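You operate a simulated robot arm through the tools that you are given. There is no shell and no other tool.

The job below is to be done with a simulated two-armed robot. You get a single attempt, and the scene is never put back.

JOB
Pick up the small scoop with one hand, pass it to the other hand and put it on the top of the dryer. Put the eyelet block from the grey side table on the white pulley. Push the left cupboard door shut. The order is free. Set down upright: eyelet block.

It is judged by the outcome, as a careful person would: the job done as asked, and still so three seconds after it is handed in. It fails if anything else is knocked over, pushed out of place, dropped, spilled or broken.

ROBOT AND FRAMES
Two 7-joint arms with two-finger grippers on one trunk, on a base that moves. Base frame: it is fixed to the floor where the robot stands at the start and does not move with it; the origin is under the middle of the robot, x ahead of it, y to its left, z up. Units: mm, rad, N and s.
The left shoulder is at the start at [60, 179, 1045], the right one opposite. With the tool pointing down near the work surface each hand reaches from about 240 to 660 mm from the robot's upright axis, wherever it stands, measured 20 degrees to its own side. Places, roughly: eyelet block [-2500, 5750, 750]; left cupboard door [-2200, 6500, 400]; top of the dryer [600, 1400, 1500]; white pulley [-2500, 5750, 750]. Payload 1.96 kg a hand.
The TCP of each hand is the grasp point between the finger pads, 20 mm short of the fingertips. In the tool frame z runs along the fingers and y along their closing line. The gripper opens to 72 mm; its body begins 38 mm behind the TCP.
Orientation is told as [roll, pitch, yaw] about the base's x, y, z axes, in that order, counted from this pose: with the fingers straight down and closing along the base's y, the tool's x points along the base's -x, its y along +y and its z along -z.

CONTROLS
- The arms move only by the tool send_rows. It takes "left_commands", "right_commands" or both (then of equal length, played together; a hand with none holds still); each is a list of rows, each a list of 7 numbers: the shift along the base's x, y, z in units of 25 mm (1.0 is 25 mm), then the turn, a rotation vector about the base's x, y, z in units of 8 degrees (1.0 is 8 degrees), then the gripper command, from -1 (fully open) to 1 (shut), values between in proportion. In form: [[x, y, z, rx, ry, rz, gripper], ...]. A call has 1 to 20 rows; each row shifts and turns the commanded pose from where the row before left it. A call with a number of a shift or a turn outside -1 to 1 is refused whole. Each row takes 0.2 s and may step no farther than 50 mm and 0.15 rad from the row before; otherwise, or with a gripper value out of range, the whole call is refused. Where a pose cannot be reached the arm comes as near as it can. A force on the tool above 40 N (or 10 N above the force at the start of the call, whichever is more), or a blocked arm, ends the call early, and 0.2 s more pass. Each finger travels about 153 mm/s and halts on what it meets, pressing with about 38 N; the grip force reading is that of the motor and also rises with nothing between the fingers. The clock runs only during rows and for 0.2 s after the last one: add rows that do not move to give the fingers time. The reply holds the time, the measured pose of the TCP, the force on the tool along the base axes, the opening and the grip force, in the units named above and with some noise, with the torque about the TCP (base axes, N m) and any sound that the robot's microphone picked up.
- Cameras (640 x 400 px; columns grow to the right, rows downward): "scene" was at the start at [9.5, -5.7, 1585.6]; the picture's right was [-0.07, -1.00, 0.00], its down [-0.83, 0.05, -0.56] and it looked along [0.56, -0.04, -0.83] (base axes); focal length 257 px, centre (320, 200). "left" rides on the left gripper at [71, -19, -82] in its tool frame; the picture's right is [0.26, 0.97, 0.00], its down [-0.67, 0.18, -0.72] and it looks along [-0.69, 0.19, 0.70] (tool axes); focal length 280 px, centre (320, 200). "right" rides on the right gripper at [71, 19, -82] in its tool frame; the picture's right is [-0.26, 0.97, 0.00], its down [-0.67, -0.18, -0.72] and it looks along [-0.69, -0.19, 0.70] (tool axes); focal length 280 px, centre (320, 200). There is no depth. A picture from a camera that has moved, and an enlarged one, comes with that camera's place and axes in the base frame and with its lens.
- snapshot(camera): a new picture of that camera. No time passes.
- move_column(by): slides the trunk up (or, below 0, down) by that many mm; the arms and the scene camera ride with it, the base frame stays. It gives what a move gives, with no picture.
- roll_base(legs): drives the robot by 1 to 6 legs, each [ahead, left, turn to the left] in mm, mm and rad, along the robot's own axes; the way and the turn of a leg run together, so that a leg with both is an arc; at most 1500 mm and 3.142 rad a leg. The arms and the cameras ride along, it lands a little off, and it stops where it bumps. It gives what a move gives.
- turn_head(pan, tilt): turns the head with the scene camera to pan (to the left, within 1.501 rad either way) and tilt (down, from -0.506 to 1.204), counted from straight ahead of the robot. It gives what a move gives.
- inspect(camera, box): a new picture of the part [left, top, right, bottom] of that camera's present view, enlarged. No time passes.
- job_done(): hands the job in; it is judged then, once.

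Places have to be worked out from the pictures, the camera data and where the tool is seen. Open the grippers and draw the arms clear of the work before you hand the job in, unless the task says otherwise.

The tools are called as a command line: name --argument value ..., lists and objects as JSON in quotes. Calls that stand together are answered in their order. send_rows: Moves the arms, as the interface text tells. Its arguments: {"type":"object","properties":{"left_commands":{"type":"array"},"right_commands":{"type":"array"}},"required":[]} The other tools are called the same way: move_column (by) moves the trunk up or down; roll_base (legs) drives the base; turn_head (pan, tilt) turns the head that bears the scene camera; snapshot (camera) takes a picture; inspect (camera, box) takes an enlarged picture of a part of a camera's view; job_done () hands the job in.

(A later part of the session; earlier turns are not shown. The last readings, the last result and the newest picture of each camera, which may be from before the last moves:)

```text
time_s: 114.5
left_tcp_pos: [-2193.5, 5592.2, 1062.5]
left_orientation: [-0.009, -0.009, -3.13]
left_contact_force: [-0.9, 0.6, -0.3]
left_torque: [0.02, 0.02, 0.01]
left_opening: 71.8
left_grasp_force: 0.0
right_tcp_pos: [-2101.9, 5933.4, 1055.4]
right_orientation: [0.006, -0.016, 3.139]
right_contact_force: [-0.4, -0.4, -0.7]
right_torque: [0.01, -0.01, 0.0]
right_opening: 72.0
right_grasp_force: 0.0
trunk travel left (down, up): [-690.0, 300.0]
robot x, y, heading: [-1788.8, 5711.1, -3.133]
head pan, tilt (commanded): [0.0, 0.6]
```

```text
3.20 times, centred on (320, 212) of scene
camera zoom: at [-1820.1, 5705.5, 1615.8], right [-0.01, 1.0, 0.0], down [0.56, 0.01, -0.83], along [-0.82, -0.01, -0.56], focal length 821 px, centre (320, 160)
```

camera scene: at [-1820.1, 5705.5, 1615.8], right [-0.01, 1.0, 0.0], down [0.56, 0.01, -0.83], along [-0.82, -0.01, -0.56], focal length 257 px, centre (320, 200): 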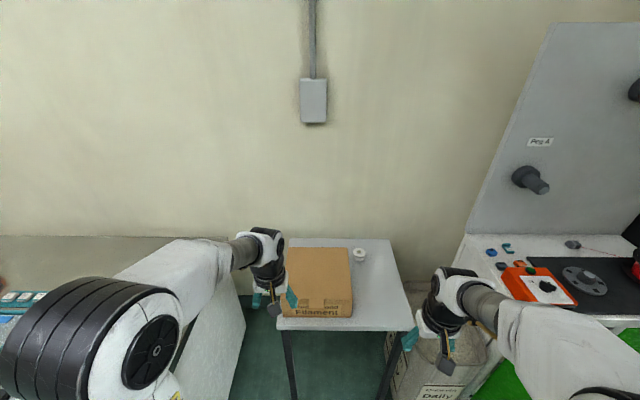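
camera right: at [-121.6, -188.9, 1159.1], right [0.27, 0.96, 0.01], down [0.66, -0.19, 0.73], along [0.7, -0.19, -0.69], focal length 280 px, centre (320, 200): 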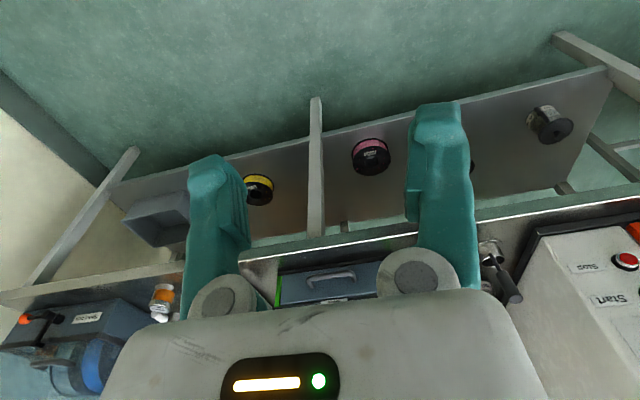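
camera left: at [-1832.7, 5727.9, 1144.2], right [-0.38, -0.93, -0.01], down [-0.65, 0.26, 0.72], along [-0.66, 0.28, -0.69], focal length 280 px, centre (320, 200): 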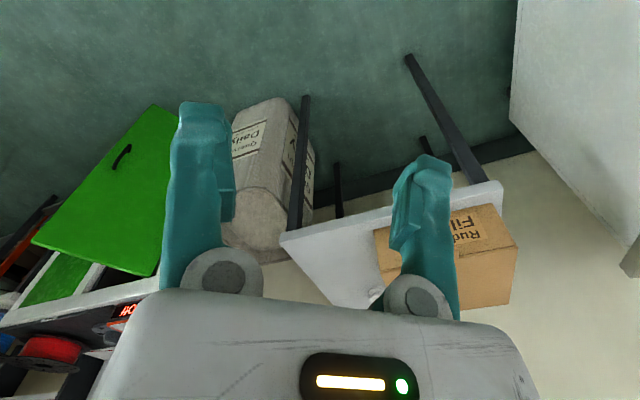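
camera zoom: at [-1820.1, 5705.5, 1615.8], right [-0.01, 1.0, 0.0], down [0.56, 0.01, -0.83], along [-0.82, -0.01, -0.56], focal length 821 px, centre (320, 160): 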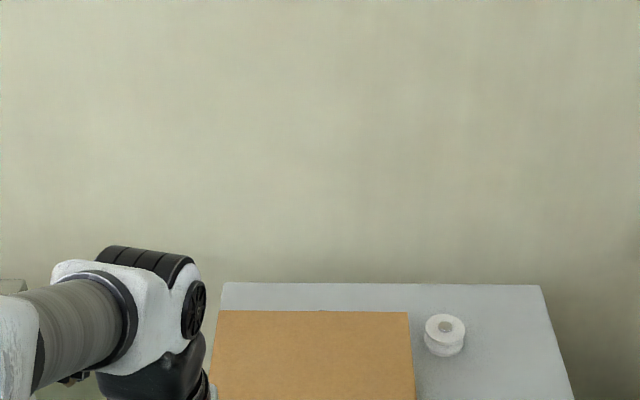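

I tilt down and zoom on the table top for the eyelet block.

turn_head --pan 0.0 --tilt 0.85

snapshot --camera "scene"

inspect --camera "scene" --box '[265, 150, 425, 270]'

snapshot --camera "left"

snapshot --camera "right"

```text
time_s: 115.2
left_tcp_pos: [-2192.1, 5591.7, 1062.9]
left_orientation: [-0.009, -0.007, -3.129]
left_contact_force: [0.2, -0.2, -0.4]
left_torque: [-0.01, 0.0, 0.02]
left_opening: 72.1
left_grasp_force: 0.0
right_tcp_pos: [-2102.5, 5935.1, 1055.3]
right_orientation: [0.007, -0.017, 3.14]
right_contact_force: [0.0, 0.1, 0.5]
right_torque: [0.02, -0.01, -0.01]
right_opening: 72.1
right_grasp_force: 0.1
trunk travel left (down, up): [-690.0, 300.0]
robot x, y, heading: [-1785.7, 5705.5, -3.13]
head pan, tilt (commanded): [0.0, 0.85]
```

```text
taken
camera scene: at [-1809.9, 5705.8, 1595.0], right [-0.01, 1.0, 0.0], down [0.75, 0.01, -0.66], along [-0.66, -0.01, -0.75], focal length 257 px, centre (320, 200)
```

scene: 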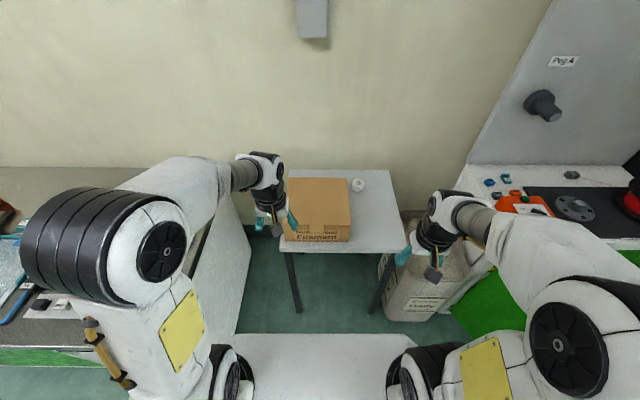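

```text
3.33 times, centred on (345, 210) of scene
camera zoom: at [-1809.9, 5705.8, 1595.0], right [-0.01, 1.0, 0.0], down [0.75, 0.01, -0.66], along [-0.66, -0.01, -0.75], focal length 856 px, centre (237, 167)
```

zoom: 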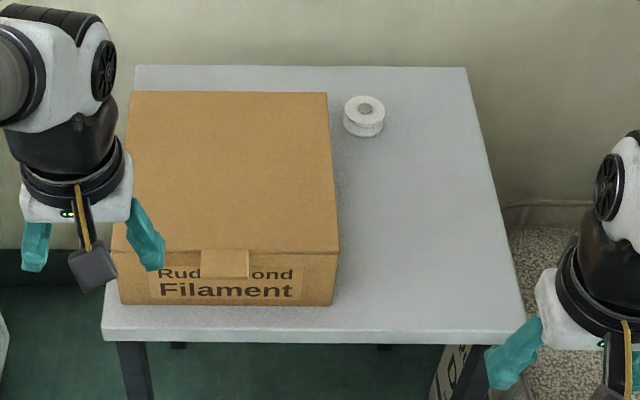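

```text
taken
camera left: at [-2119.6, 5611.0, 1144.2], right [0.27, -0.96, -0.01], down [-0.67, -0.2, 0.72], along [-0.69, -0.19, -0.69], focal length 280 px, centre (320, 200)
```

left: 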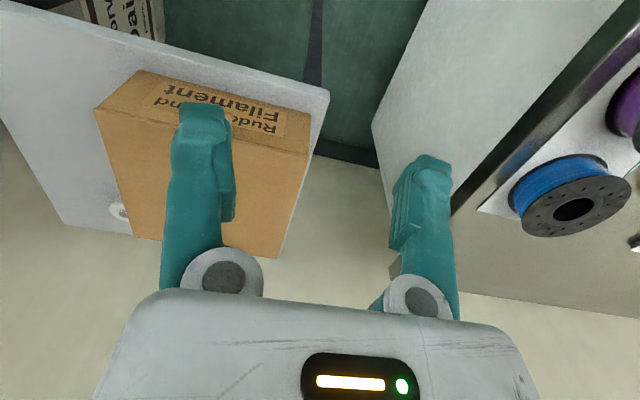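

```text
taken
camera right: at [-2030.2, 5916.3, 1135.9], right [-0.26, -0.96, 0.01], down [-0.66, 0.19, 0.73], along [-0.7, 0.18, -0.69], focal length 280 px, centre (320, 200)
```

right: 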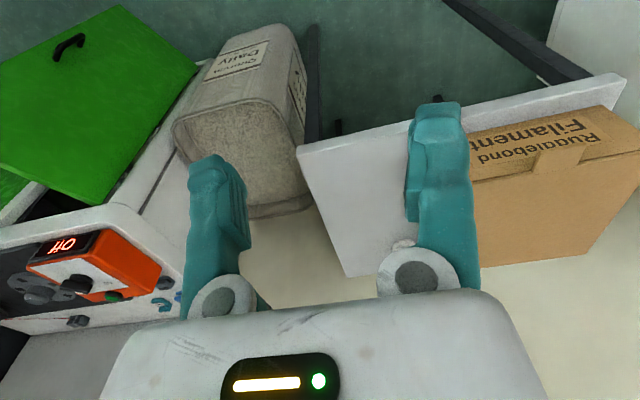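

Only the filament box and the white pulley are visible on this table; the block may be hidden right behind the box. I raise the trunk to look down behind it.

move_column --by 300

turn_head --pan 0.0 --tilt 0.95

snapshot --camera "scene"

inspect --camera "scene" --box '[255, 110, 415, 230]'

```text
time_s: 118.2
left_tcp_pos: [-2192.4, 5590.9, 1363.3]
left_orientation: [-0.009, -0.008, -3.131]
left_contact_force: [-0.9, 0.3, -0.9]
left_torque: [-0.01, 0.04, 0.02]
left_opening: 71.9
left_grasp_force: 0.0
right_tcp_pos: [-2102.1, 5936.5, 1354.8]
right_orientation: [0.007, -0.018, 3.141]
right_contact_force: [-0.1, -0.2, -0.6]
right_torque: [0.03, -0.01, 0.01]
right_opening: 71.9
right_grasp_force: 0.1
trunk travel left (down, up): [-990.0, 0.0]
robot x, y, heading: [-1786.3, 5706.3, -3.132]
head pan, tilt (commanded): [0.0, 0.85]
```

```text
time_s: 118.9
left_tcp_pos: [-2193.6, 5592.4, 1362.4]
left_orientation: [-0.008, -0.009, -3.129]
left_contact_force: [-0.8, -0.5, 0.9]
left_torque: [0.02, 0.01, -0.03]
left_opening: 72.3
left_grasp_force: 0.1
right_tcp_pos: [-2102.0, 5935.3, 1356.0]
right_orientation: [0.005, -0.018, 3.139]
right_contact_force: [-0.3, -0.4, 0.8]
right_torque: [-0.02, -0.04, -0.01]
right_opening: 72.1
right_grasp_force: 0.0
trunk travel left (down, up): [-990.0, 0.0]
robot x, y, heading: [-1789.4, 5708.9, -3.134]
head pan, tilt (commanded): [0.0, 0.949]
```

```text
taken
camera scene: at [-1804.5, 5705.8, 1887.4], right [-0.01, 1.0, 0.0], down [0.81, 0.01, -0.58], along [-0.58, -0.01, -0.81], focal length 257 px, centre (320, 200)
```

scene: 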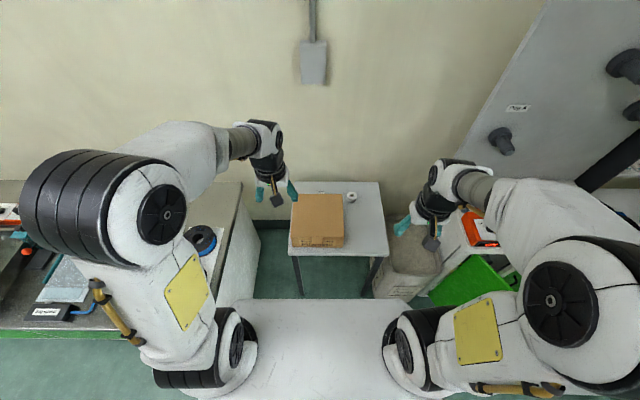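

```text
3.33 times, centred on (335, 170) of scene
camera zoom: at [-1804.5, 5705.8, 1887.4], right [-0.01, 1.0, 0.0], down [0.81, 0.01, -0.58], along [-0.58, -0.01, -0.81], focal length 856 px, centre (270, 300)
```

zoom: 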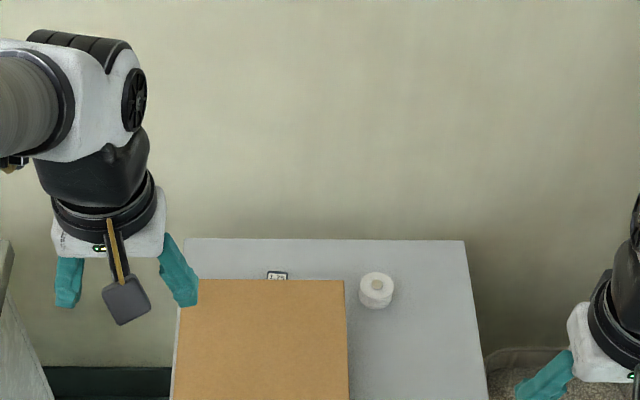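

There it is: something peeks out just behind the box. I zoom on it.

inspect --camera "scene" --box '[300, 170, 380, 220]'

inspect --camera "scene" --box '[312, 185, 336, 200]'

```text
8.00 times, centred on (340, 195) of scene
camera zoom: at [-1804.5, 5705.8, 1887.4], right [-0.01, 1.0, 0.0], down [0.81, 0.01, -0.58], along [-0.58, -0.01, -0.81], focal length 2053 px, centre (160, 240)
```

zoom: 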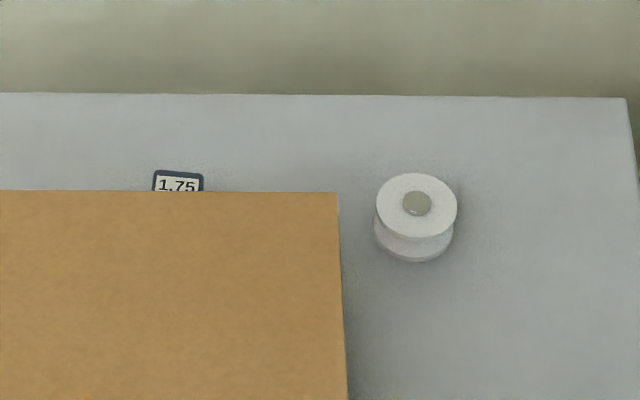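

```text
16.00 times, centred on (324, 192) of scene
camera zoom: at [-1804.5, 5705.8, 1887.4], right [-0.01, 1.0, 0.0], down [0.81, 0.01, -0.58], along [-0.58, -0.01, -0.81], focal length 4107 px, centre (256, 320)
```

zoom: 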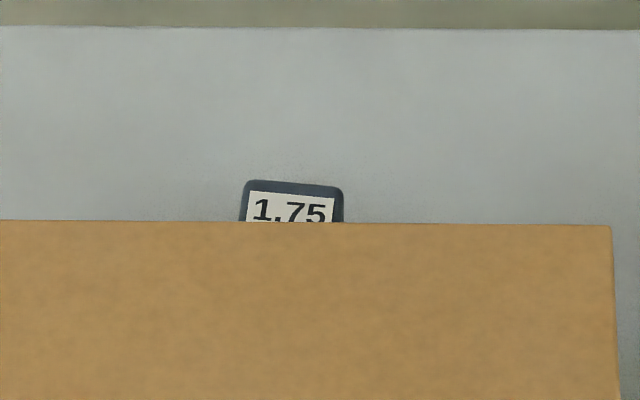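

The eyelet block (dark, labelled "1.75") stands right behind the filament box at about [-2640,5710], table top ≈763, box top ≈862. To reach it I must get quite close to the table, so I check my own base's footprint by looking down with the head.

turn_head --pan 0.0 --tilt 1.2

snapshot --camera "scene"

turn_head --pan 1.5 --tilt 1.2

snapshot --camera "scene"

```text
time_s: 119.7
left_tcp_pos: [-2192.9, 5592.2, 1363.4]
left_orientation: [-0.009, -0.008, -3.131]
left_contact_force: [1.1, 1.0, 0.1]
left_torque: [0.01, 0.02, 0.02]
left_opening: 72.1
left_grasp_force: 0.0
right_tcp_pos: [-2102.3, 5934.7, 1358.4]
right_orientation: [0.008, -0.017, 3.141]
right_contact_force: [-0.2, -0.7, 0.5]
right_torque: [0.04, 0.0, -0.04]
right_opening: 72.0
right_grasp_force: 0.0
trunk travel left (down, up): [-990.0, 0.0]
robot x, y, heading: [-1790.2, 5710.6, -3.132]
head pan, tilt (commanded): [0.0, 1.201]
```

```text
taken
camera scene: at [-1787.7, 5706.0, 1871.3], right [-0.01, 1.0, 0.0], down [0.93, 0.01, -0.36], along [-0.36, 0.0, -0.93], focal length 257 px, centre (320, 200)
```

scene: 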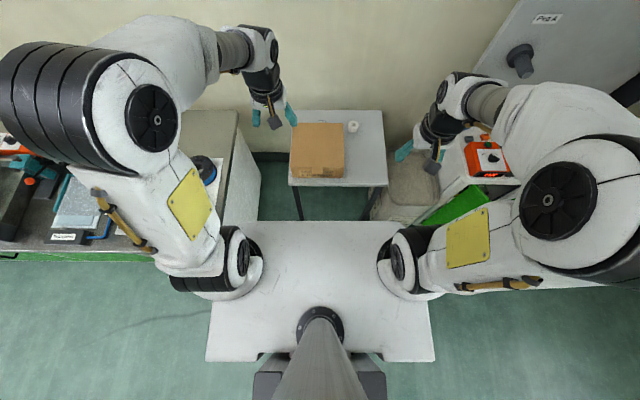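

```text
time_s: 121.3
left_tcp_pos: [-2193.4, 5592.4, 1362.6]
left_orientation: [-0.008, -0.009, -3.132]
left_contact_force: [0.1, -0.4, -0.1]
left_torque: [0.0, 0.04, -0.02]
left_opening: 71.9
left_grasp_force: 0.0
right_tcp_pos: [-2103.0, 5935.2, 1356.2]
right_orientation: [0.006, -0.016, 3.138]
right_contact_force: [0.4, 0.3, 0.8]
right_torque: [0.0, 0.0, 0.01]
right_opening: 72.0
right_grasp_force: 0.1
trunk travel left (down, up): [-990.0, 0.0]
robot x, y, heading: [-1790.3, 5705.2, -3.131]
head pan, tilt (commanded): [1.499, 1.201]
```

```text
taken
camera scene: at [-1735.2, 5650.8, 1871.2], right [-1.0, 0.06, 0.0], down [0.06, 0.93, -0.36], along [-0.02, -0.36, -0.93], focal length 257 px, centre (320, 200)
```

scene: 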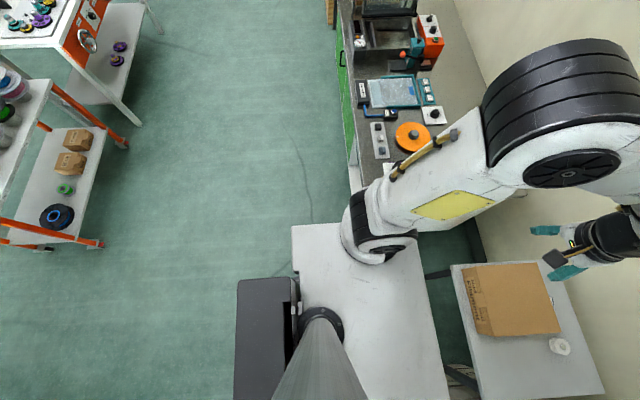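

The base isn't visible past the torso from the head. I pitch the left hand back ~40° so its camera looks straight down at the floor and the base front.

send_rows --left_commands '[[0, 0, 0, 0, -1, 0, -1], [0, 0, 0, 0, -1, 0, -1], [0, 0, 0, 0, -1, 0, -1], [0, 0, 0, 0, -1, 0, -1], [0, 0, 0, 0, -1, 0, -1], [0, 0, 0, 0, -1, 0, -1], [0, 0, 0, 0, 0, 0, -1]]'

snapshot --camera "left"

```text
time_s: 122.9
left_tcp_pos: [-2192.2, 5593.3, 1358.4]
left_orientation: [-0.017, 0.026, -3.132]
left_contact_force: [0.6, 0.1, 0.3]
left_torque: [-0.02, -0.01, 0.01]
left_opening: 72.1
left_grasp_force: 0.0
left hand out of reach, approached as far as the arm can: row 1, 2, 3, 4, 5, 6
right_tcp_pos: [-2102.0, 5935.0, 1355.2]
right_orientation: [0.008, -0.017, 3.14]
right_contact_force: [0.5, 0.8, 0.2]
right_torque: [-0.01, 0.0, 0.01]
right_opening: 71.9
right_grasp_force: 0.1
trunk travel left (down, up): [-990.0, 0.0]
robot x, y, heading: [-1791.9, 5704.9, -3.137]
head pan, tilt (commanded): [1.499, 1.201]
```

```text
taken
camera left: at [-2121.1, 5611.1, 1442.2], right [0.27, -0.96, -0.01], down [-0.69, -0.2, 0.69], along [-0.67, -0.18, -0.72], focal length 280 px, centre (320, 200)
```

left: 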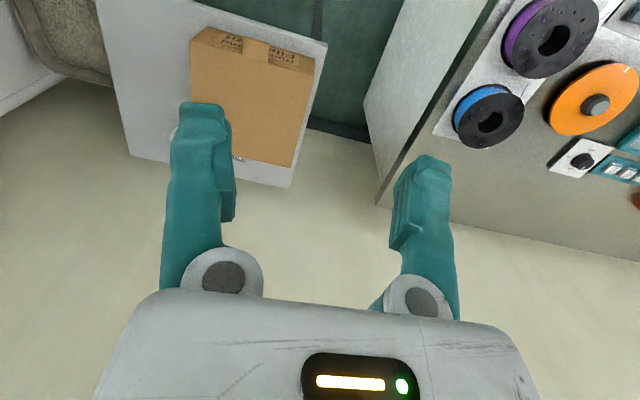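

Pitching back isn't possible this high. I lower the trunk to its original height and try the look-down pose with the left hand lower.

move_column --by -300

send_rows --left_commands '[[0.2, 0, -1, 0, 0, 0, -1], [0.2, 0, -1, 0, 0, 0, -1], [0.2, 0, -1, 0, 0, 0, -1], [0.2, 0, -1, 0, 0, 0, -1], [0.2, 0, -1, 0, -0.5, 0, -1], [0, 0, -1, 0, -0.9, 0, -1], [0, 0, 0, 0, -0.9, 0, -1], [0, 0, 0, 0, -0.9, 0, -1], [0, 0, 0, 0, -0.9, 0, -1], [0, 0, 0, 0, -0.9, 0, -1], [0, 0, 0, 0, 0, 0, -1]]'

snapshot --camera "left"

```text
time_s: 125.9
left_tcp_pos: [-2191.5, 5592.0, 1058.6]
left_orientation: [-0.018, 0.027, -3.131]
left_contact_force: [-0.4, 0.3, 0.1]
left_torque: [-0.01, 0.01, 0.0]
left_opening: 71.9
left_grasp_force: 0.1
right_tcp_pos: [-2101.2, 5935.1, 1055.3]
right_orientation: [0.008, -0.019, 3.14]
right_contact_force: [-0.5, 0.1, -0.2]
right_torque: [-0.01, -0.03, -0.04]
right_opening: 71.9
right_grasp_force: 0.1
trunk travel left (down, up): [-690.0, 300.0]
robot x, y, heading: [-1790.8, 5706.1, -3.134]
head pan, tilt (commanded): [1.499, 1.201]
```

```text
time_s: 128.3
left_tcp_pos: [-2166.5, 5592.7, 909.7]
left_orientation: [-0.014, 0.35, -3.132]
left_contact_force: [0.4, -0.3, -0.1]
left_torque: [-0.04, 0.01, -0.02]
left_opening: 72.3
left_grasp_force: 0.1
left hand out of reach, approached as far as the arm can: row 8, 9, 10
right_tcp_pos: [-2103.0, 5935.9, 1056.0]
right_orientation: [0.007, -0.019, 3.14]
right_contact_force: [-1.3, -0.6, 0.7]
right_torque: [0.0, -0.04, -0.01]
right_opening: 71.9
right_grasp_force: 0.0
trunk travel left (down, up): [-690.0, 300.0]
robot x, y, heading: [-1789.6, 5706.2, -3.132]
head pan, tilt (commanded): [1.499, 1.201]
```

```text
taken
camera left: at [-2126.0, 5610.5, 1009.9], right [0.26, -0.96, 0.08], down [-0.87, -0.2, 0.44], along [-0.41, -0.18, -0.89], focal length 280 px, centre (320, 200)
```

left: 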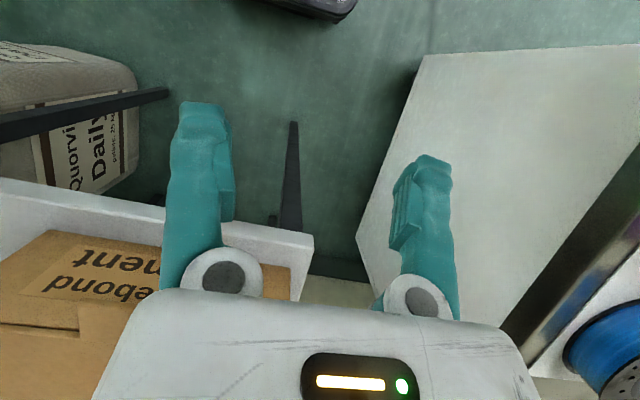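

The left view shows the base's front edge ~235 mm ahead of my axis, so I can move the axis to x≈-2030 safely. I restore the left hand and raise it first.

send_rows --left_commands '[[0.2, 0, 0.8, 0, 0.85, 0, -1], [0.2, 0, 0.9, 0, 0.85, 0, -1], [0.2, 0, 0.9, 0, 0.85, 0, -1], [0.2, 0, 0.9, 0, 0, 0, -1], [0.2, 0, 0.9, 0, 0, 0, -1], [0.2, 0, 0.9, 0, 0, 0, -1], [0, 0, 0, 0, 0, 0, -1]]' --right_commands '[[0, 0, 0, 0, 0, 0, -1], [0, 0, 0, 0, 0, 0, -1], [0, 0, 0, 0, 0, 0, -1], [0, 0, 0, 0, 0, 0, -1], [0, 0, 0, 0, 0, 0, -1], [0, 0, 0, 0, 0, 0, -1], [0, 0, 0, 0, 0, 0, -1]]'

turn_head --pan 0.0 --tilt 0.95

snapshot --camera "scene"

```text
time_s: 129.9
left_tcp_pos: [-2137.4, 5594.2, 1040.3]
left_orientation: [-0.017, -0.007, -3.132]
left_contact_force: [0.5, 0.4, -0.6]
left_torque: [-0.02, -0.02, -0.02]
left_opening: 72.0
left_grasp_force: 0.0
right_tcp_pos: [-2102.5, 5935.9, 1055.5]
right_orientation: [0.007, -0.016, 3.141]
right_contact_force: [0.2, -0.5, -0.4]
right_torque: [-0.01, 0.0, 0.0]
right_opening: 71.9
right_grasp_force: 0.0
trunk travel left (down, up): [-690.0, 300.0]
robot x, y, heading: [-1790.0, 5707.7, -3.131]
head pan, tilt (commanded): [1.499, 1.201]
```

```text
time_s: 131.5
left_tcp_pos: [-2137.7, 5592.7, 1040.9]
left_orientation: [-0.018, -0.009, -3.133]
left_contact_force: [0.2, 0.3, -0.3]
left_torque: [0.02, 0.02, -0.04]
left_opening: 72.1
left_grasp_force: 0.1
right_tcp_pos: [-2102.6, 5935.1, 1055.9]
right_orientation: [0.007, -0.016, 3.14]
right_contact_force: [-0.3, -0.8, 0.5]
right_torque: [-0.03, -0.02, 0.04]
right_opening: 72.1
right_grasp_force: 0.1
trunk travel left (down, up): [-690.0, 300.0]
robot x, y, heading: [-1789.1, 5705.4, -3.133]
head pan, tilt (commanded): [0.0, 0.949]
```

```text
taken
camera scene: at [-1804.4, 5705.7, 1587.4], right [-0.01, 1.0, 0.0], down [0.81, 0.01, -0.58], along [-0.58, -0.01, -0.81], focal length 257 px, centre (320, 200)
```

scene: 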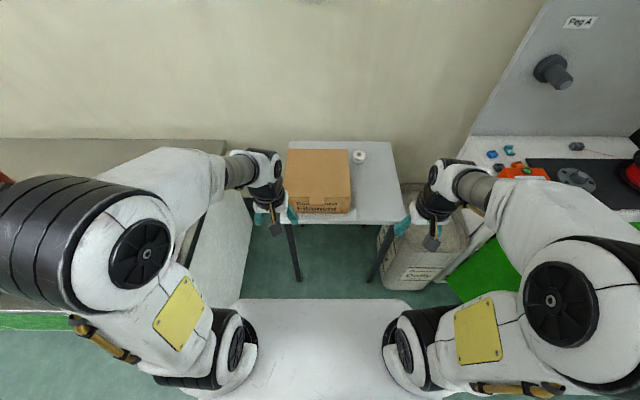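

I shift 75 mm left and then forward 235 mm to stand close in front of the table.

roll_base --legs '[[0, 75, 0], [150, 0, -0.008]]'

snapshot --camera "scene"

snapshot --camera "left"

```text
time_s: 133.4
left_tcp_pos: [-2286.3, 5522.5, 1040.8]
left_orientation: [-0.018, -0.009, 3.141]
left_contact_force: [-0.6, 0.5, -0.7]
left_torque: [0.0, -0.03, 0.01]
left_opening: 72.1
left_grasp_force: 0.1
right_tcp_pos: [-2247.1, 5863.6, 1055.4]
right_orientation: [0.008, -0.016, 3.13]
right_contact_force: [0.5, -0.1, 0.3]
right_torque: [-0.04, 0.01, 0.01]
right_opening: 72.0
right_grasp_force: 0.1
trunk travel left (down, up): [-690.0, 300.0]
robot x, y, heading: [-1942.9, 5632.3, -3.138]
head pan, tilt (commanded): [0.0, 0.949]
```

```text
taken
camera scene: at [-1951.6, 5631.5, 1587.4], right [0.0, 1.0, 0.0], down [0.81, 0.0, -0.58], along [-0.58, 0.0, -0.81], focal length 257 px, centre (320, 200)
```

scene: 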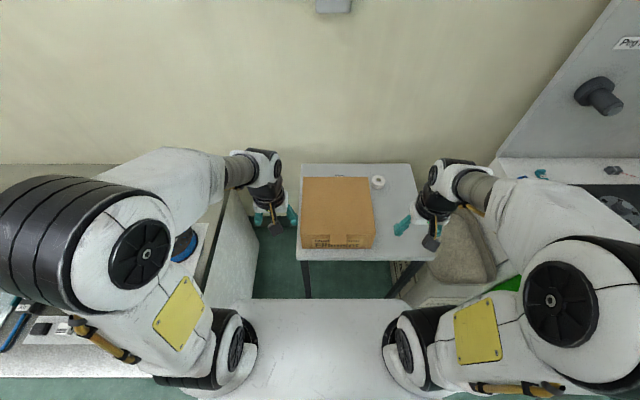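

```text
taken
camera left: at [-2212.1, 5540.1, 1122.0], right [0.26, -0.97, -0.02], down [-0.67, -0.19, 0.72], along [-0.7, -0.18, -0.7], focal length 280 px, centre (320, 200)
```

left: 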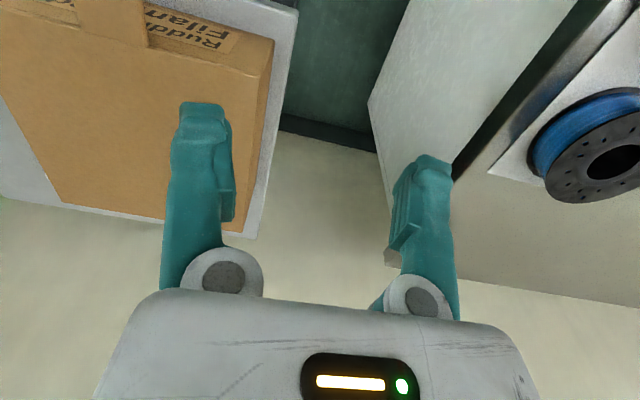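

Clear so far. I advance another 80 mm.

roll_base --legs '[[80, 0, 0]]'

snapshot --camera "scene"

snapshot --camera "right"

```text
time_s: 134.5
left_tcp_pos: [-2366.3, 5522.2, 1039.8]
left_orientation: [-0.017, -0.007, 3.139]
left_contact_force: [0.0, 0.2, -0.1]
left_torque: [0.0, -0.03, 0.01]
left_opening: 72.1
left_grasp_force: 0.1
right_tcp_pos: [-2327.2, 5864.2, 1056.2]
right_orientation: [0.006, -0.017, 3.13]
right_contact_force: [-0.4, -0.1, 0.4]
right_torque: [0.03, -0.02, 0.02]
right_opening: 71.9
right_grasp_force: 0.0
trunk travel left (down, up): [-690.0, 300.0]
robot x, y, heading: [-2019.0, 5632.1, 3.143]
head pan, tilt (commanded): [0.0, 0.949]
```

```text
taken
camera scene: at [-2032.7, 5631.1, 1587.4], right [0.0, 1.0, 0.0], down [0.81, 0.0, -0.58], along [-0.58, 0.0, -0.81], focal length 257 px, centre (320, 200)
```

scene: 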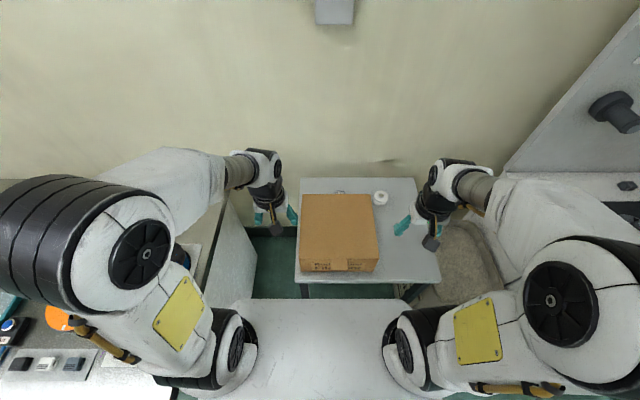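

```text
taken
camera right: at [-2255.7, 5844.0, 1135.7], right [-0.27, -0.96, 0.01], down [-0.66, 0.2, 0.73], along [-0.7, 0.19, -0.69], focal length 280 px, centre (320, 200)
```

right: 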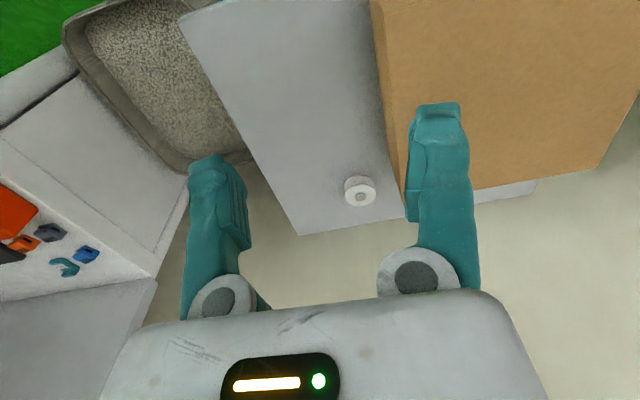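

Now the block behind the box is partly visible. I raise the trunk 300 mm for a steeper view behind the box and zoom.

move_column --by 300

snapshot --camera "scene"

inspect --camera "scene" --box '[300, 180, 400, 242]'

inspect --camera "scene" --box '[320, 190, 360, 215]'

```text
time_s: 137.5
left_tcp_pos: [-2366.1, 5523.6, 1341.3]
left_orientation: [-0.019, -0.009, 3.139]
left_contact_force: [1.0, -0.4, 0.5]
left_torque: [0.0, 0.01, 0.01]
left_opening: 72.0
left_grasp_force: 0.0
right_tcp_pos: [-2327.2, 5863.4, 1356.2]
right_orientation: [0.006, -0.018, 3.13]
right_contact_force: [-0.7, -0.8, -0.5]
right_torque: [-0.01, 0.0, 0.0]
right_opening: 72.0
right_grasp_force: 0.0
trunk travel left (down, up): [-990.0, 0.0]
robot x, y, heading: [-2013.8, 5630.0, 3.143]
head pan, tilt (commanded): [0.0, 0.949]
```

```text
taken
camera scene: at [-2031.5, 5631.0, 1887.4], right [0.0, 1.0, 0.0], down [0.81, 0.0, -0.58], along [-0.58, 0.0, -0.81], focal length 257 px, centre (320, 200)
```

scene: 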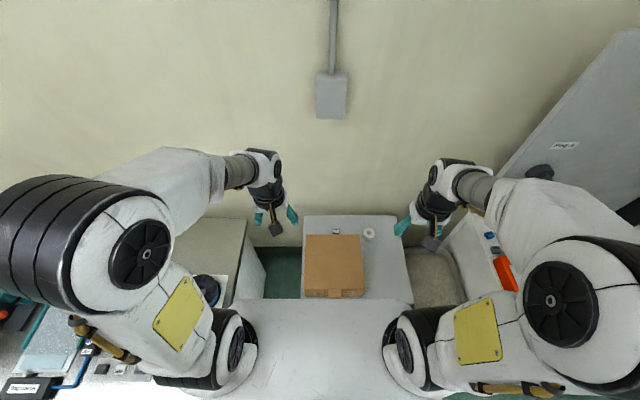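

```text
6.40 times, centred on (350, 211) of scene
camera zoom: at [-2031.5, 5631.0, 1887.4], right [0.0, 1.0, 0.0], down [0.81, 0.0, -0.58], along [-0.58, 0.0, -0.81], focal length 1643 px, centre (128, 130)
```

zoom: 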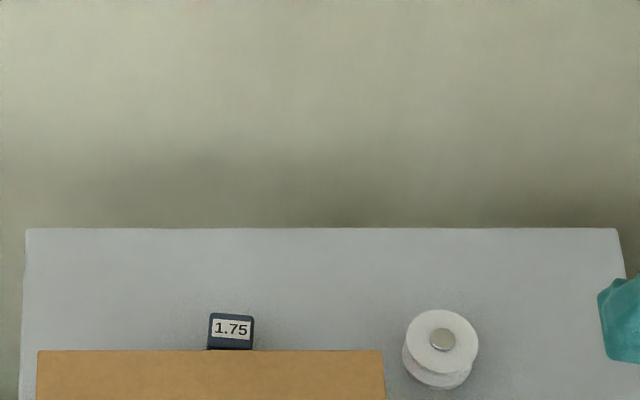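

```text
16.00 times, centred on (340, 202) of scene
camera zoom: at [-2031.5, 5631.0, 1887.4], right [0.0, 1.0, 0.0], down [0.81, 0.0, -0.58], along [-0.58, 0.0, -0.81], focal length 4107 px, centre (0, 160)
```

zoom: 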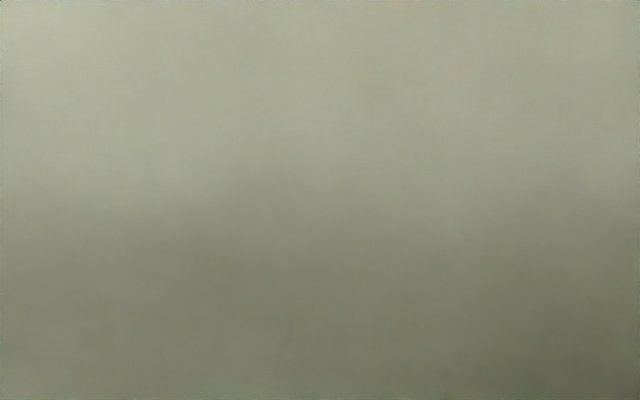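

The block's label "1.75" faces up; I zoom in to size it.

inspect --camera "scene" --box '[320, 220, 352, 240]'

inspect --camera "scene" --box '[352, 220, 384, 246]'

```text
16.00 times, centred on (336, 230) of scene
camera zoom: at [-2031.5, 5631.0, 1887.4], right [0.0, 1.0, 0.0], down [0.81, 0.0, -0.58], along [-0.58, 0.0, -0.81], focal length 4107 px, centre (64, -280)
```

zoom: 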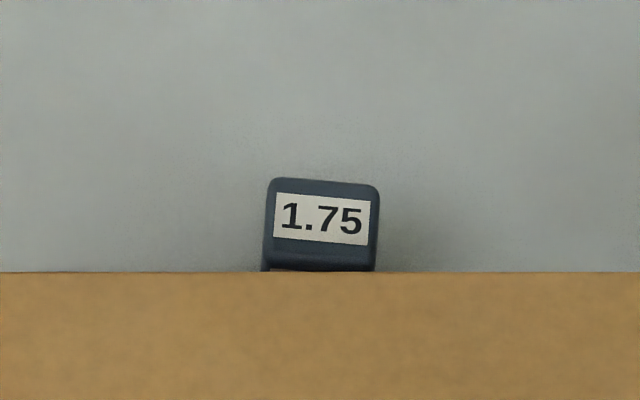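

```text
15.38 times, centred on (368, 233) of scene
camera zoom: at [-2031.5, 5631.0, 1887.4], right [0.0, 1.0, 0.0], down [0.81, 0.0, -0.58], along [-0.58, 0.0, -0.81], focal length 3949 px, centre (-418, -308)
```

zoom: 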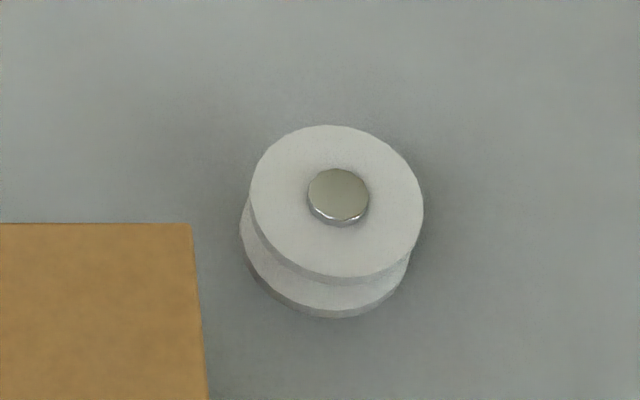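

Block: about 33 (y) × 26 (x) × 46 mm tall, centre ≈[-2622,5708], top z≈809; pulley pin top ≈[-2618,5866,796]. The wrist camera would foul the box in the normal orientation, so I lower the trunk and test turning the right hand by 90° about the vertical.

move_column --by -300

send_rows --right_commands '[[0, 0, -0.2, 0, 0, 0.94, -1], [0, 0, -0.2, 0, 0, 0.94, -1], [0, 0, -0.2, 0, 0, 0.94, -1], [0, 0, -0.2, 0, 0, 0.94, -1], [0, 0, -0.2, 0, 0, 0.94, -1], [0, 0, -0.2, 0, 0, 0.94, -1], [0, 0, -0.2, 0, 0, 0.94, -1], [0, 0, -0.2, 0, 0, 0.94, -1], [0, 0, -0.2, 0, 0, 0.94, -1], [0, 0, -0.2, 0, 0, 0.94, -1], [0, 0, -0.2, 0, 0, 0.94, -1], [0, 0, -0.2, 0, 0, 0.94, -1], [0, 0, 0, 0, 0, 0, -1]]'

snapshot --camera "right"

snapshot --camera "scene"

```text
time_s: 140.5
left_tcp_pos: [-2365.7, 5522.5, 1040.9]
left_orientation: [-0.018, -0.007, 3.139]
left_contact_force: [-1.4, -0.6, 1.0]
left_torque: [0.03, 0.0, 0.02]
left_opening: 72.2
left_grasp_force: 0.1
right_tcp_pos: [-2327.8, 5863.7, 1056.3]
right_orientation: [0.005, -0.017, 3.129]
right_contact_force: [-0.5, -0.1, -0.4]
right_torque: [0.03, 0.02, -0.03]
right_opening: 71.8
right_grasp_force: 0.1
trunk travel left (down, up): [-690.0, 300.0]
robot x, y, heading: [-2016.4, 5632.0, 3.144]
head pan, tilt (commanded): [0.0, 0.949]
```

```text
time_s: 143.3
left_tcp_pos: [-2364.9, 5523.3, 1040.5]
left_orientation: [-0.017, -0.008, 3.14]
left_contact_force: [-0.9, -0.1, 0.1]
left_torque: [0.0, 0.0, 0.0]
left_opening: 71.8
left_grasp_force: 0.0
right_tcp_pos: [-2326.5, 5863.0, 995.4]
right_orientation: [0.007, -0.018, -1.576]
right_contact_force: [0.5, 0.8, -0.3]
right_torque: [0.0, 0.02, 0.0]
right_opening: 72.1
right_grasp_force: 0.1
trunk travel left (down, up): [-690.0, 300.0]
robot x, y, heading: [-2019.8, 5630.0, 3.145]
head pan, tilt (commanded): [0.0, 0.949]
```

```text
taken
camera right: at [-2307.1, 5935.5, 1075.7], right [0.96, -0.27, 0.01], down [-0.19, -0.66, 0.73], along [-0.19, -0.7, -0.69], focal length 280 px, centre (320, 200)
```

right: 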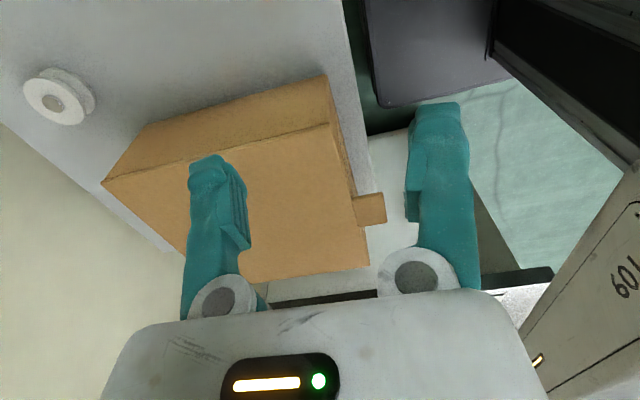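

```text
taken
camera scene: at [-2031.3, 5631.0, 1587.4], right [0.0, 1.0, 0.0], down [0.81, 0.0, -0.58], along [-0.58, 0.0, -0.81], focal length 257 px, centre (320, 200)
```

scene: 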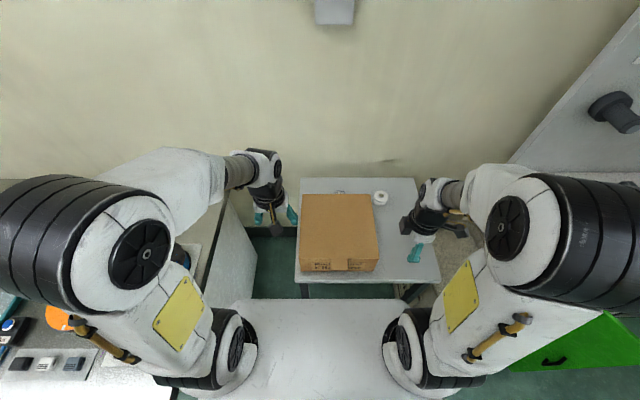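

Yaw +90° works, with the wrist camera now on the pulley side. I move the right hand over the gap behind the box, staying high (z≈960), a little to the pulley side of the block to look at it.

send_rows --right_commands '[[-0.95, -0.2, -0.1, 0, 0, 0, -1], [-0.95, -0.2, -0.1, 0, 0, 0, -1], [-0.95, -0.2, -0.1, 0, 0, 0, -1], [-0.95, -0.2, -0.1, 0, 0, 0, -1], [-0.95, -0.2, -0.1, 0, 0, 0, -1], [-0.95, -0.2, -0.1, 0, 0, 0, -1], [-0.95, -0.2, -0.1, 0, 0, 0, -1], [-0.95, -0.2, -0.1, 0, 0, 0, -1], [-0.95, -0.2, -0.1, 0, 0, 0, -1], [-0.95, -0.2, -0.1, 0, 0, 0, -1], [-0.95, -0.2, -0.1, 0, 0, 0, -1], [-0.95, -0.2, -0.1, 0, 0, 0, -1], [0, 0, 0, 0, 0, 0, -0.22]]'

snapshot --camera "right"

snapshot --camera "scene"

```text
time_s: 146.1
left_tcp_pos: [-2365.8, 5522.0, 1040.4]
left_orientation: [-0.017, -0.01, 3.141]
left_contact_force: [0.0, 0.5, 0.2]
left_torque: [0.01, 0.01, 0.0]
left_opening: 71.7
left_grasp_force: 0.0
right_tcp_pos: [-2565.3, 5812.3, 969.9]
right_orientation: [0.005, -0.018, -1.58]
right_contact_force: [-0.2, 0.8, -0.7]
right_torque: [-0.03, 0.03, -0.03]
right_opening: 43.5
right_grasp_force: 0.1
right hand out of reach, approached as far as the arm can: row 11, 12
trunk travel left (down, up): [-690.0, 300.0]
robot x, y, heading: [-2013.4, 5631.5, 3.144]
head pan, tilt (commanded): [0.0, 0.949]
```

```text
taken
camera right: at [-2546.6, 5884.5, 1051.6], right [0.96, -0.27, 0.01], down [-0.19, -0.66, 0.73], along [-0.19, -0.7, -0.69], focal length 280 px, centre (320, 200)
```

right: 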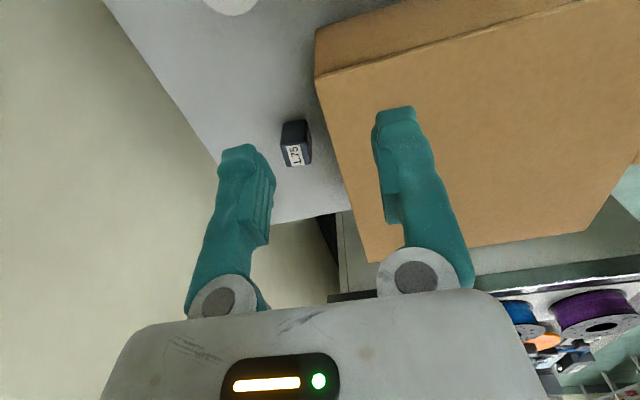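

```text
taken
camera scene: at [-2031.5, 5630.9, 1587.4], right [0.0, 1.0, 0.0], down [0.81, 0.0, -0.58], along [-0.58, 0.0, -0.81], focal length 257 px, centre (320, 200)
```

scene: 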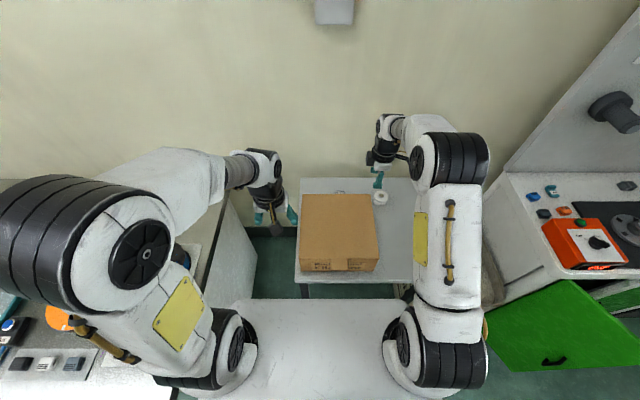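

Excellent view of the block from the right wrist camera. The arm is at its reach limit at this height; raising the shoulders ~110 mm will give more horizontal reach at table level. First a zoom on the block to judge its exact pose.

inspect --camera "right" --box '[250, 90, 346, 190]'

move_column --by 110

roll_base --legs '[[15, 0, 0]]'

```text
4.00 times, centred on (298, 140) of right
camera zoom: at [-2546.6, 5884.5, 1051.6], right [0.96, -0.27, 0.01], down [-0.19, -0.66, 0.73], along [-0.19, -0.7, -0.69], focal length 1122 px, centre (408, 440)
```

zoom: 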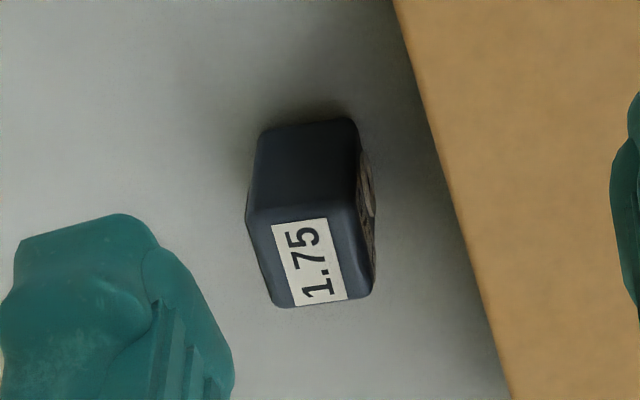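

```text
time_s: 147.5
left_tcp_pos: [-2366.6, 5521.9, 1150.9]
left_orientation: [-0.017, -0.008, 3.14]
left_contact_force: [0.1, 0.1, -0.1]
left_torque: [-0.01, 0.01, -0.01]
left_opening: 72.0
left_grasp_force: 0.1
right_tcp_pos: [-2565.8, 5813.0, 1080.7]
right_orientation: [0.005, -0.018, -1.581]
right_contact_force: [0.1, 0.3, -0.6]
right_torque: [0.01, 0.01, -0.02]
right_opening: 43.8
right_grasp_force: 0.0
trunk travel left (down, up): [-800.0, 190.0]
robot x, y, heading: [-2018.2, 5627.2, 3.142]
head pan, tilt (commanded): [0.0, 0.949]
```

```text
time_s: 148.3
left_tcp_pos: [-2377.5, 5522.2, 1151.8]
left_orientation: [-0.018, -0.012, 3.141]
left_contact_force: [0.9, -0.3, 1.2]
left_torque: [0.0, 0.03, -0.03]
left_opening: 72.0
left_grasp_force: 0.0
right_tcp_pos: [-2577.0, 5812.2, 1082.9]
right_orientation: [0.002, -0.018, -1.579]
right_contact_force: [0.5, -0.3, 0.7]
right_torque: [0.01, 0.04, -0.03]
right_opening: 44.2
right_grasp_force: 0.1
trunk travel left (down, up): [-800.0, 190.0]
robot x, y, heading: [-2028.2, 5631.1, 3.141]
head pan, tilt (commanded): [0.0, 0.949]
```

From the wrist view the block's centre is ≈[-2619,5713], its long side turned ~6°, with an eyelet ring on the face toward the box. I move the right hand above it (z≈920), turn it −5° and set the opening to 40 mm.

send_rows --right_commands '[[0, -0.2, -0.8, 0, 0, 0, -0.11], [0, -0.5, -0.8, 0, 0, 0, -0.11], [-0.25, -0.55, -0.8, 0, 0, -0.2, -0.11], [-0.3, -0.55, -0.8, 0, 0, -0.2, -0.11], [-0.4, -0.55, -0.8, 0, 0, -0.2, -0.11], [-0.4, -0.55, -0.8, 0, 0, 0, -0.11], [-0.41, -0.55, -0.8, 0, 0, 0, -0.11], [0, -0.55, -0.8, 0, 0, 0, -0.11], [0, 0, 0, 0, 0, 0, -0.11]]'

snapshot --camera "right"

inspect --camera "scene" --box '[300, 100, 440, 240]'

```text
time_s: 150.3
left_tcp_pos: [-2379.5, 5523.4, 1151.3]
left_orientation: [-0.016, -0.009, 3.14]
left_contact_force: [0.1, -0.5, 0.1]
left_torque: [0.0, 0.0, -0.01]
left_opening: 72.3
left_grasp_force: 0.0
right_tcp_pos: [-2626.5, 5710.9, 920.2]
right_orientation: [0.005, -0.02, -1.664]
right_contact_force: [0.1, -0.5, 0.1]
right_torque: [-0.06, -0.02, -0.01]
right_opening: 40.1
right_grasp_force: 0.1
trunk travel left (down, up): [-800.0, 190.0]
robot x, y, heading: [-2032.5, 5631.0, 3.142]
head pan, tilt (commanded): [0.0, 0.949]
```

```text
taken
camera right: at [-2600.2, 5781.6, 1001.9], right [0.94, -0.35, 0.01], down [-0.25, -0.64, 0.73], along [-0.25, -0.68, -0.69], focal length 280 px, centre (320, 200)
```

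right: 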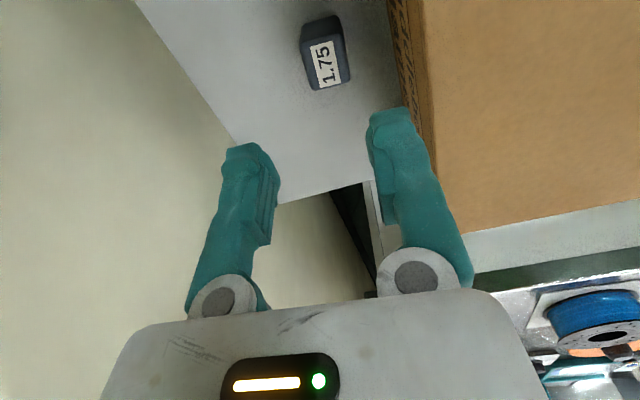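

```text
2.86 times, centred on (370, 170) of scene
camera zoom: at [-2046.2, 5631.3, 1697.4], right [0.0, 1.0, 0.0], down [0.81, 0.0, -0.58], along [-0.58, 0.0, -0.81], focal length 733 px, centre (177, 286)
```

zoom: 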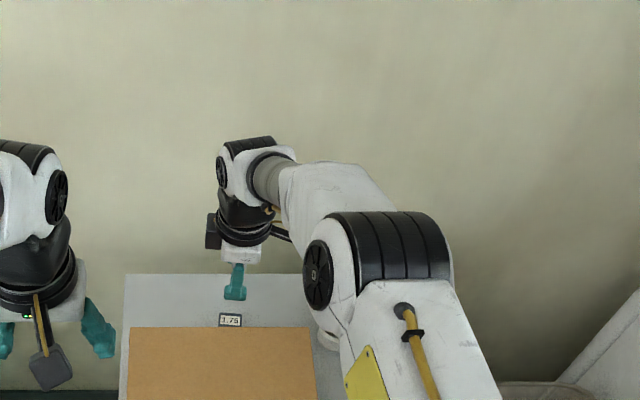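

The block lies ~4 mm toward the box from the tool axis and is turned ~5° more than the fingers. I correct position and yaw, and descend to z≈850 for another look.

send_rows --right_commands '[[0.14, 0.06, 0, 0, 0, -0.55, -0.11], [0, 0, -0.7, 0, 0, 0, -0.11], [0, 0, -0.7, 0, 0, 0, -0.11], [0, 0, -0.7, 0, 0, 0, -0.11], [0, 0, -0.7, 0, 0, 0, -0.11], [0, 0, 0, 0, 0, 0, -0.11]]'

snapshot --camera "right"

inspect --camera "scene" --box '[310, 150, 400, 230]'

```text
time_s: 151.7
left_tcp_pos: [-2380.1, 5522.3, 1150.5]
left_orientation: [-0.016, -0.009, 3.138]
left_contact_force: [0.8, -0.8, -0.1]
left_torque: [-0.01, 0.02, 0.03]
left_opening: 72.1
left_grasp_force: 0.1
right_tcp_pos: [-2619.6, 5713.6, 852.1]
right_orientation: [0.006, -0.018, -1.74]
right_contact_force: [-0.7, 0.3, -0.5]
right_torque: [0.02, -0.01, 0.01]
right_opening: 40.2
right_grasp_force: 0.1
trunk travel left (down, up): [-800.0, 190.0]
robot x, y, heading: [-2030.6, 5631.1, 3.14]
head pan, tilt (commanded): [0.0, 0.949]
```

```text
taken
camera right: at [-2590.0, 5782.3, 932.5], right [0.91, -0.42, 0.01], down [-0.3, -0.62, 0.73], along [-0.3, -0.66, -0.69], focal length 280 px, centre (320, 200)
```

right: 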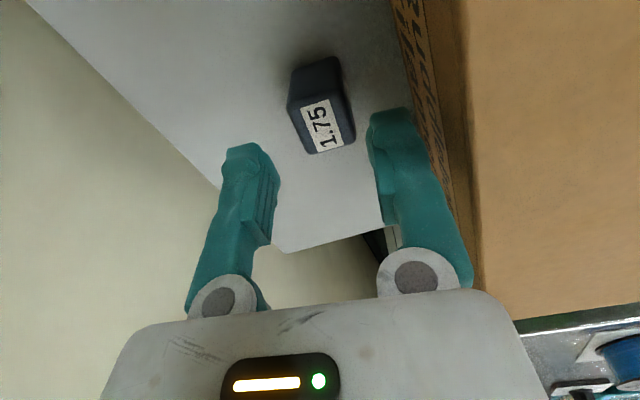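

```text
5.00 times, centred on (355, 190) of scene
camera zoom: at [-2046.2, 5630.9, 1697.4], right [0.0, 1.0, 0.0], down [0.81, 0.0, -0.58], along [-0.58, 0.0, -0.81], focal length 1283 px, centre (145, 250)
```

zoom: 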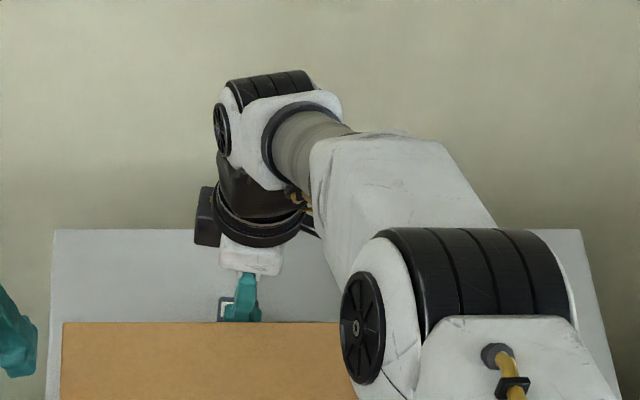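

Alignment is good (block within ~2.5 mm of the tool axis, fingers on both sides, clear of the box). I turn +3° and descend to z≈800 in two parts.

send_rows --right_commands '[[0, 0, 0, 0, 0, 0.35, -0.11], [0, 0, -0.5, 0, 0, 0, -0.11], [0, 0, -0.5, 0, 0, 0, -0.11], [0, 0, -0.5, 0, 0, 0, -0.11], [0, 0, 0, 0, 0, 0, -0.11]]'

snapshot --camera "right"

```text
time_s: 152.9
left_tcp_pos: [-2380.7, 5521.1, 1149.8]
left_orientation: [-0.018, -0.008, 3.14]
left_contact_force: [0.1, -0.1, -0.1]
left_torque: [-0.01, 0.04, -0.02]
left_opening: 72.0
left_grasp_force: 0.0
right_tcp_pos: [-2616.1, 5714.3, 821.0]
right_orientation: [0.003, -0.02, -1.689]
right_contact_force: [0.5, 0.7, -0.3]
right_torque: [0.01, -0.03, 0.01]
right_opening: 39.8
right_grasp_force: 0.1
right hand out of reach, approached as far as the arm can: row 4
trunk travel left (down, up): [-800.0, 190.0]
robot x, y, heading: [-2028.8, 5630.9, 3.145]
head pan, tilt (commanded): [0.0, 0.949]
```

```text
taken
camera right: at [-2588.2, 5784.0, 901.4], right [0.93, -0.38, 0.01], down [-0.26, -0.63, 0.73], along [-0.27, -0.68, -0.69], focal length 280 px, centre (320, 200)
```

right: 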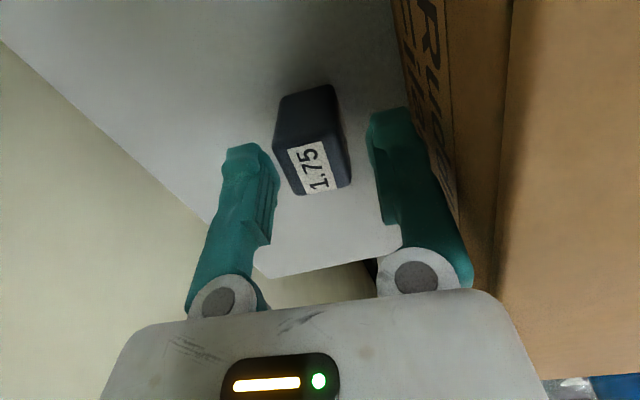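

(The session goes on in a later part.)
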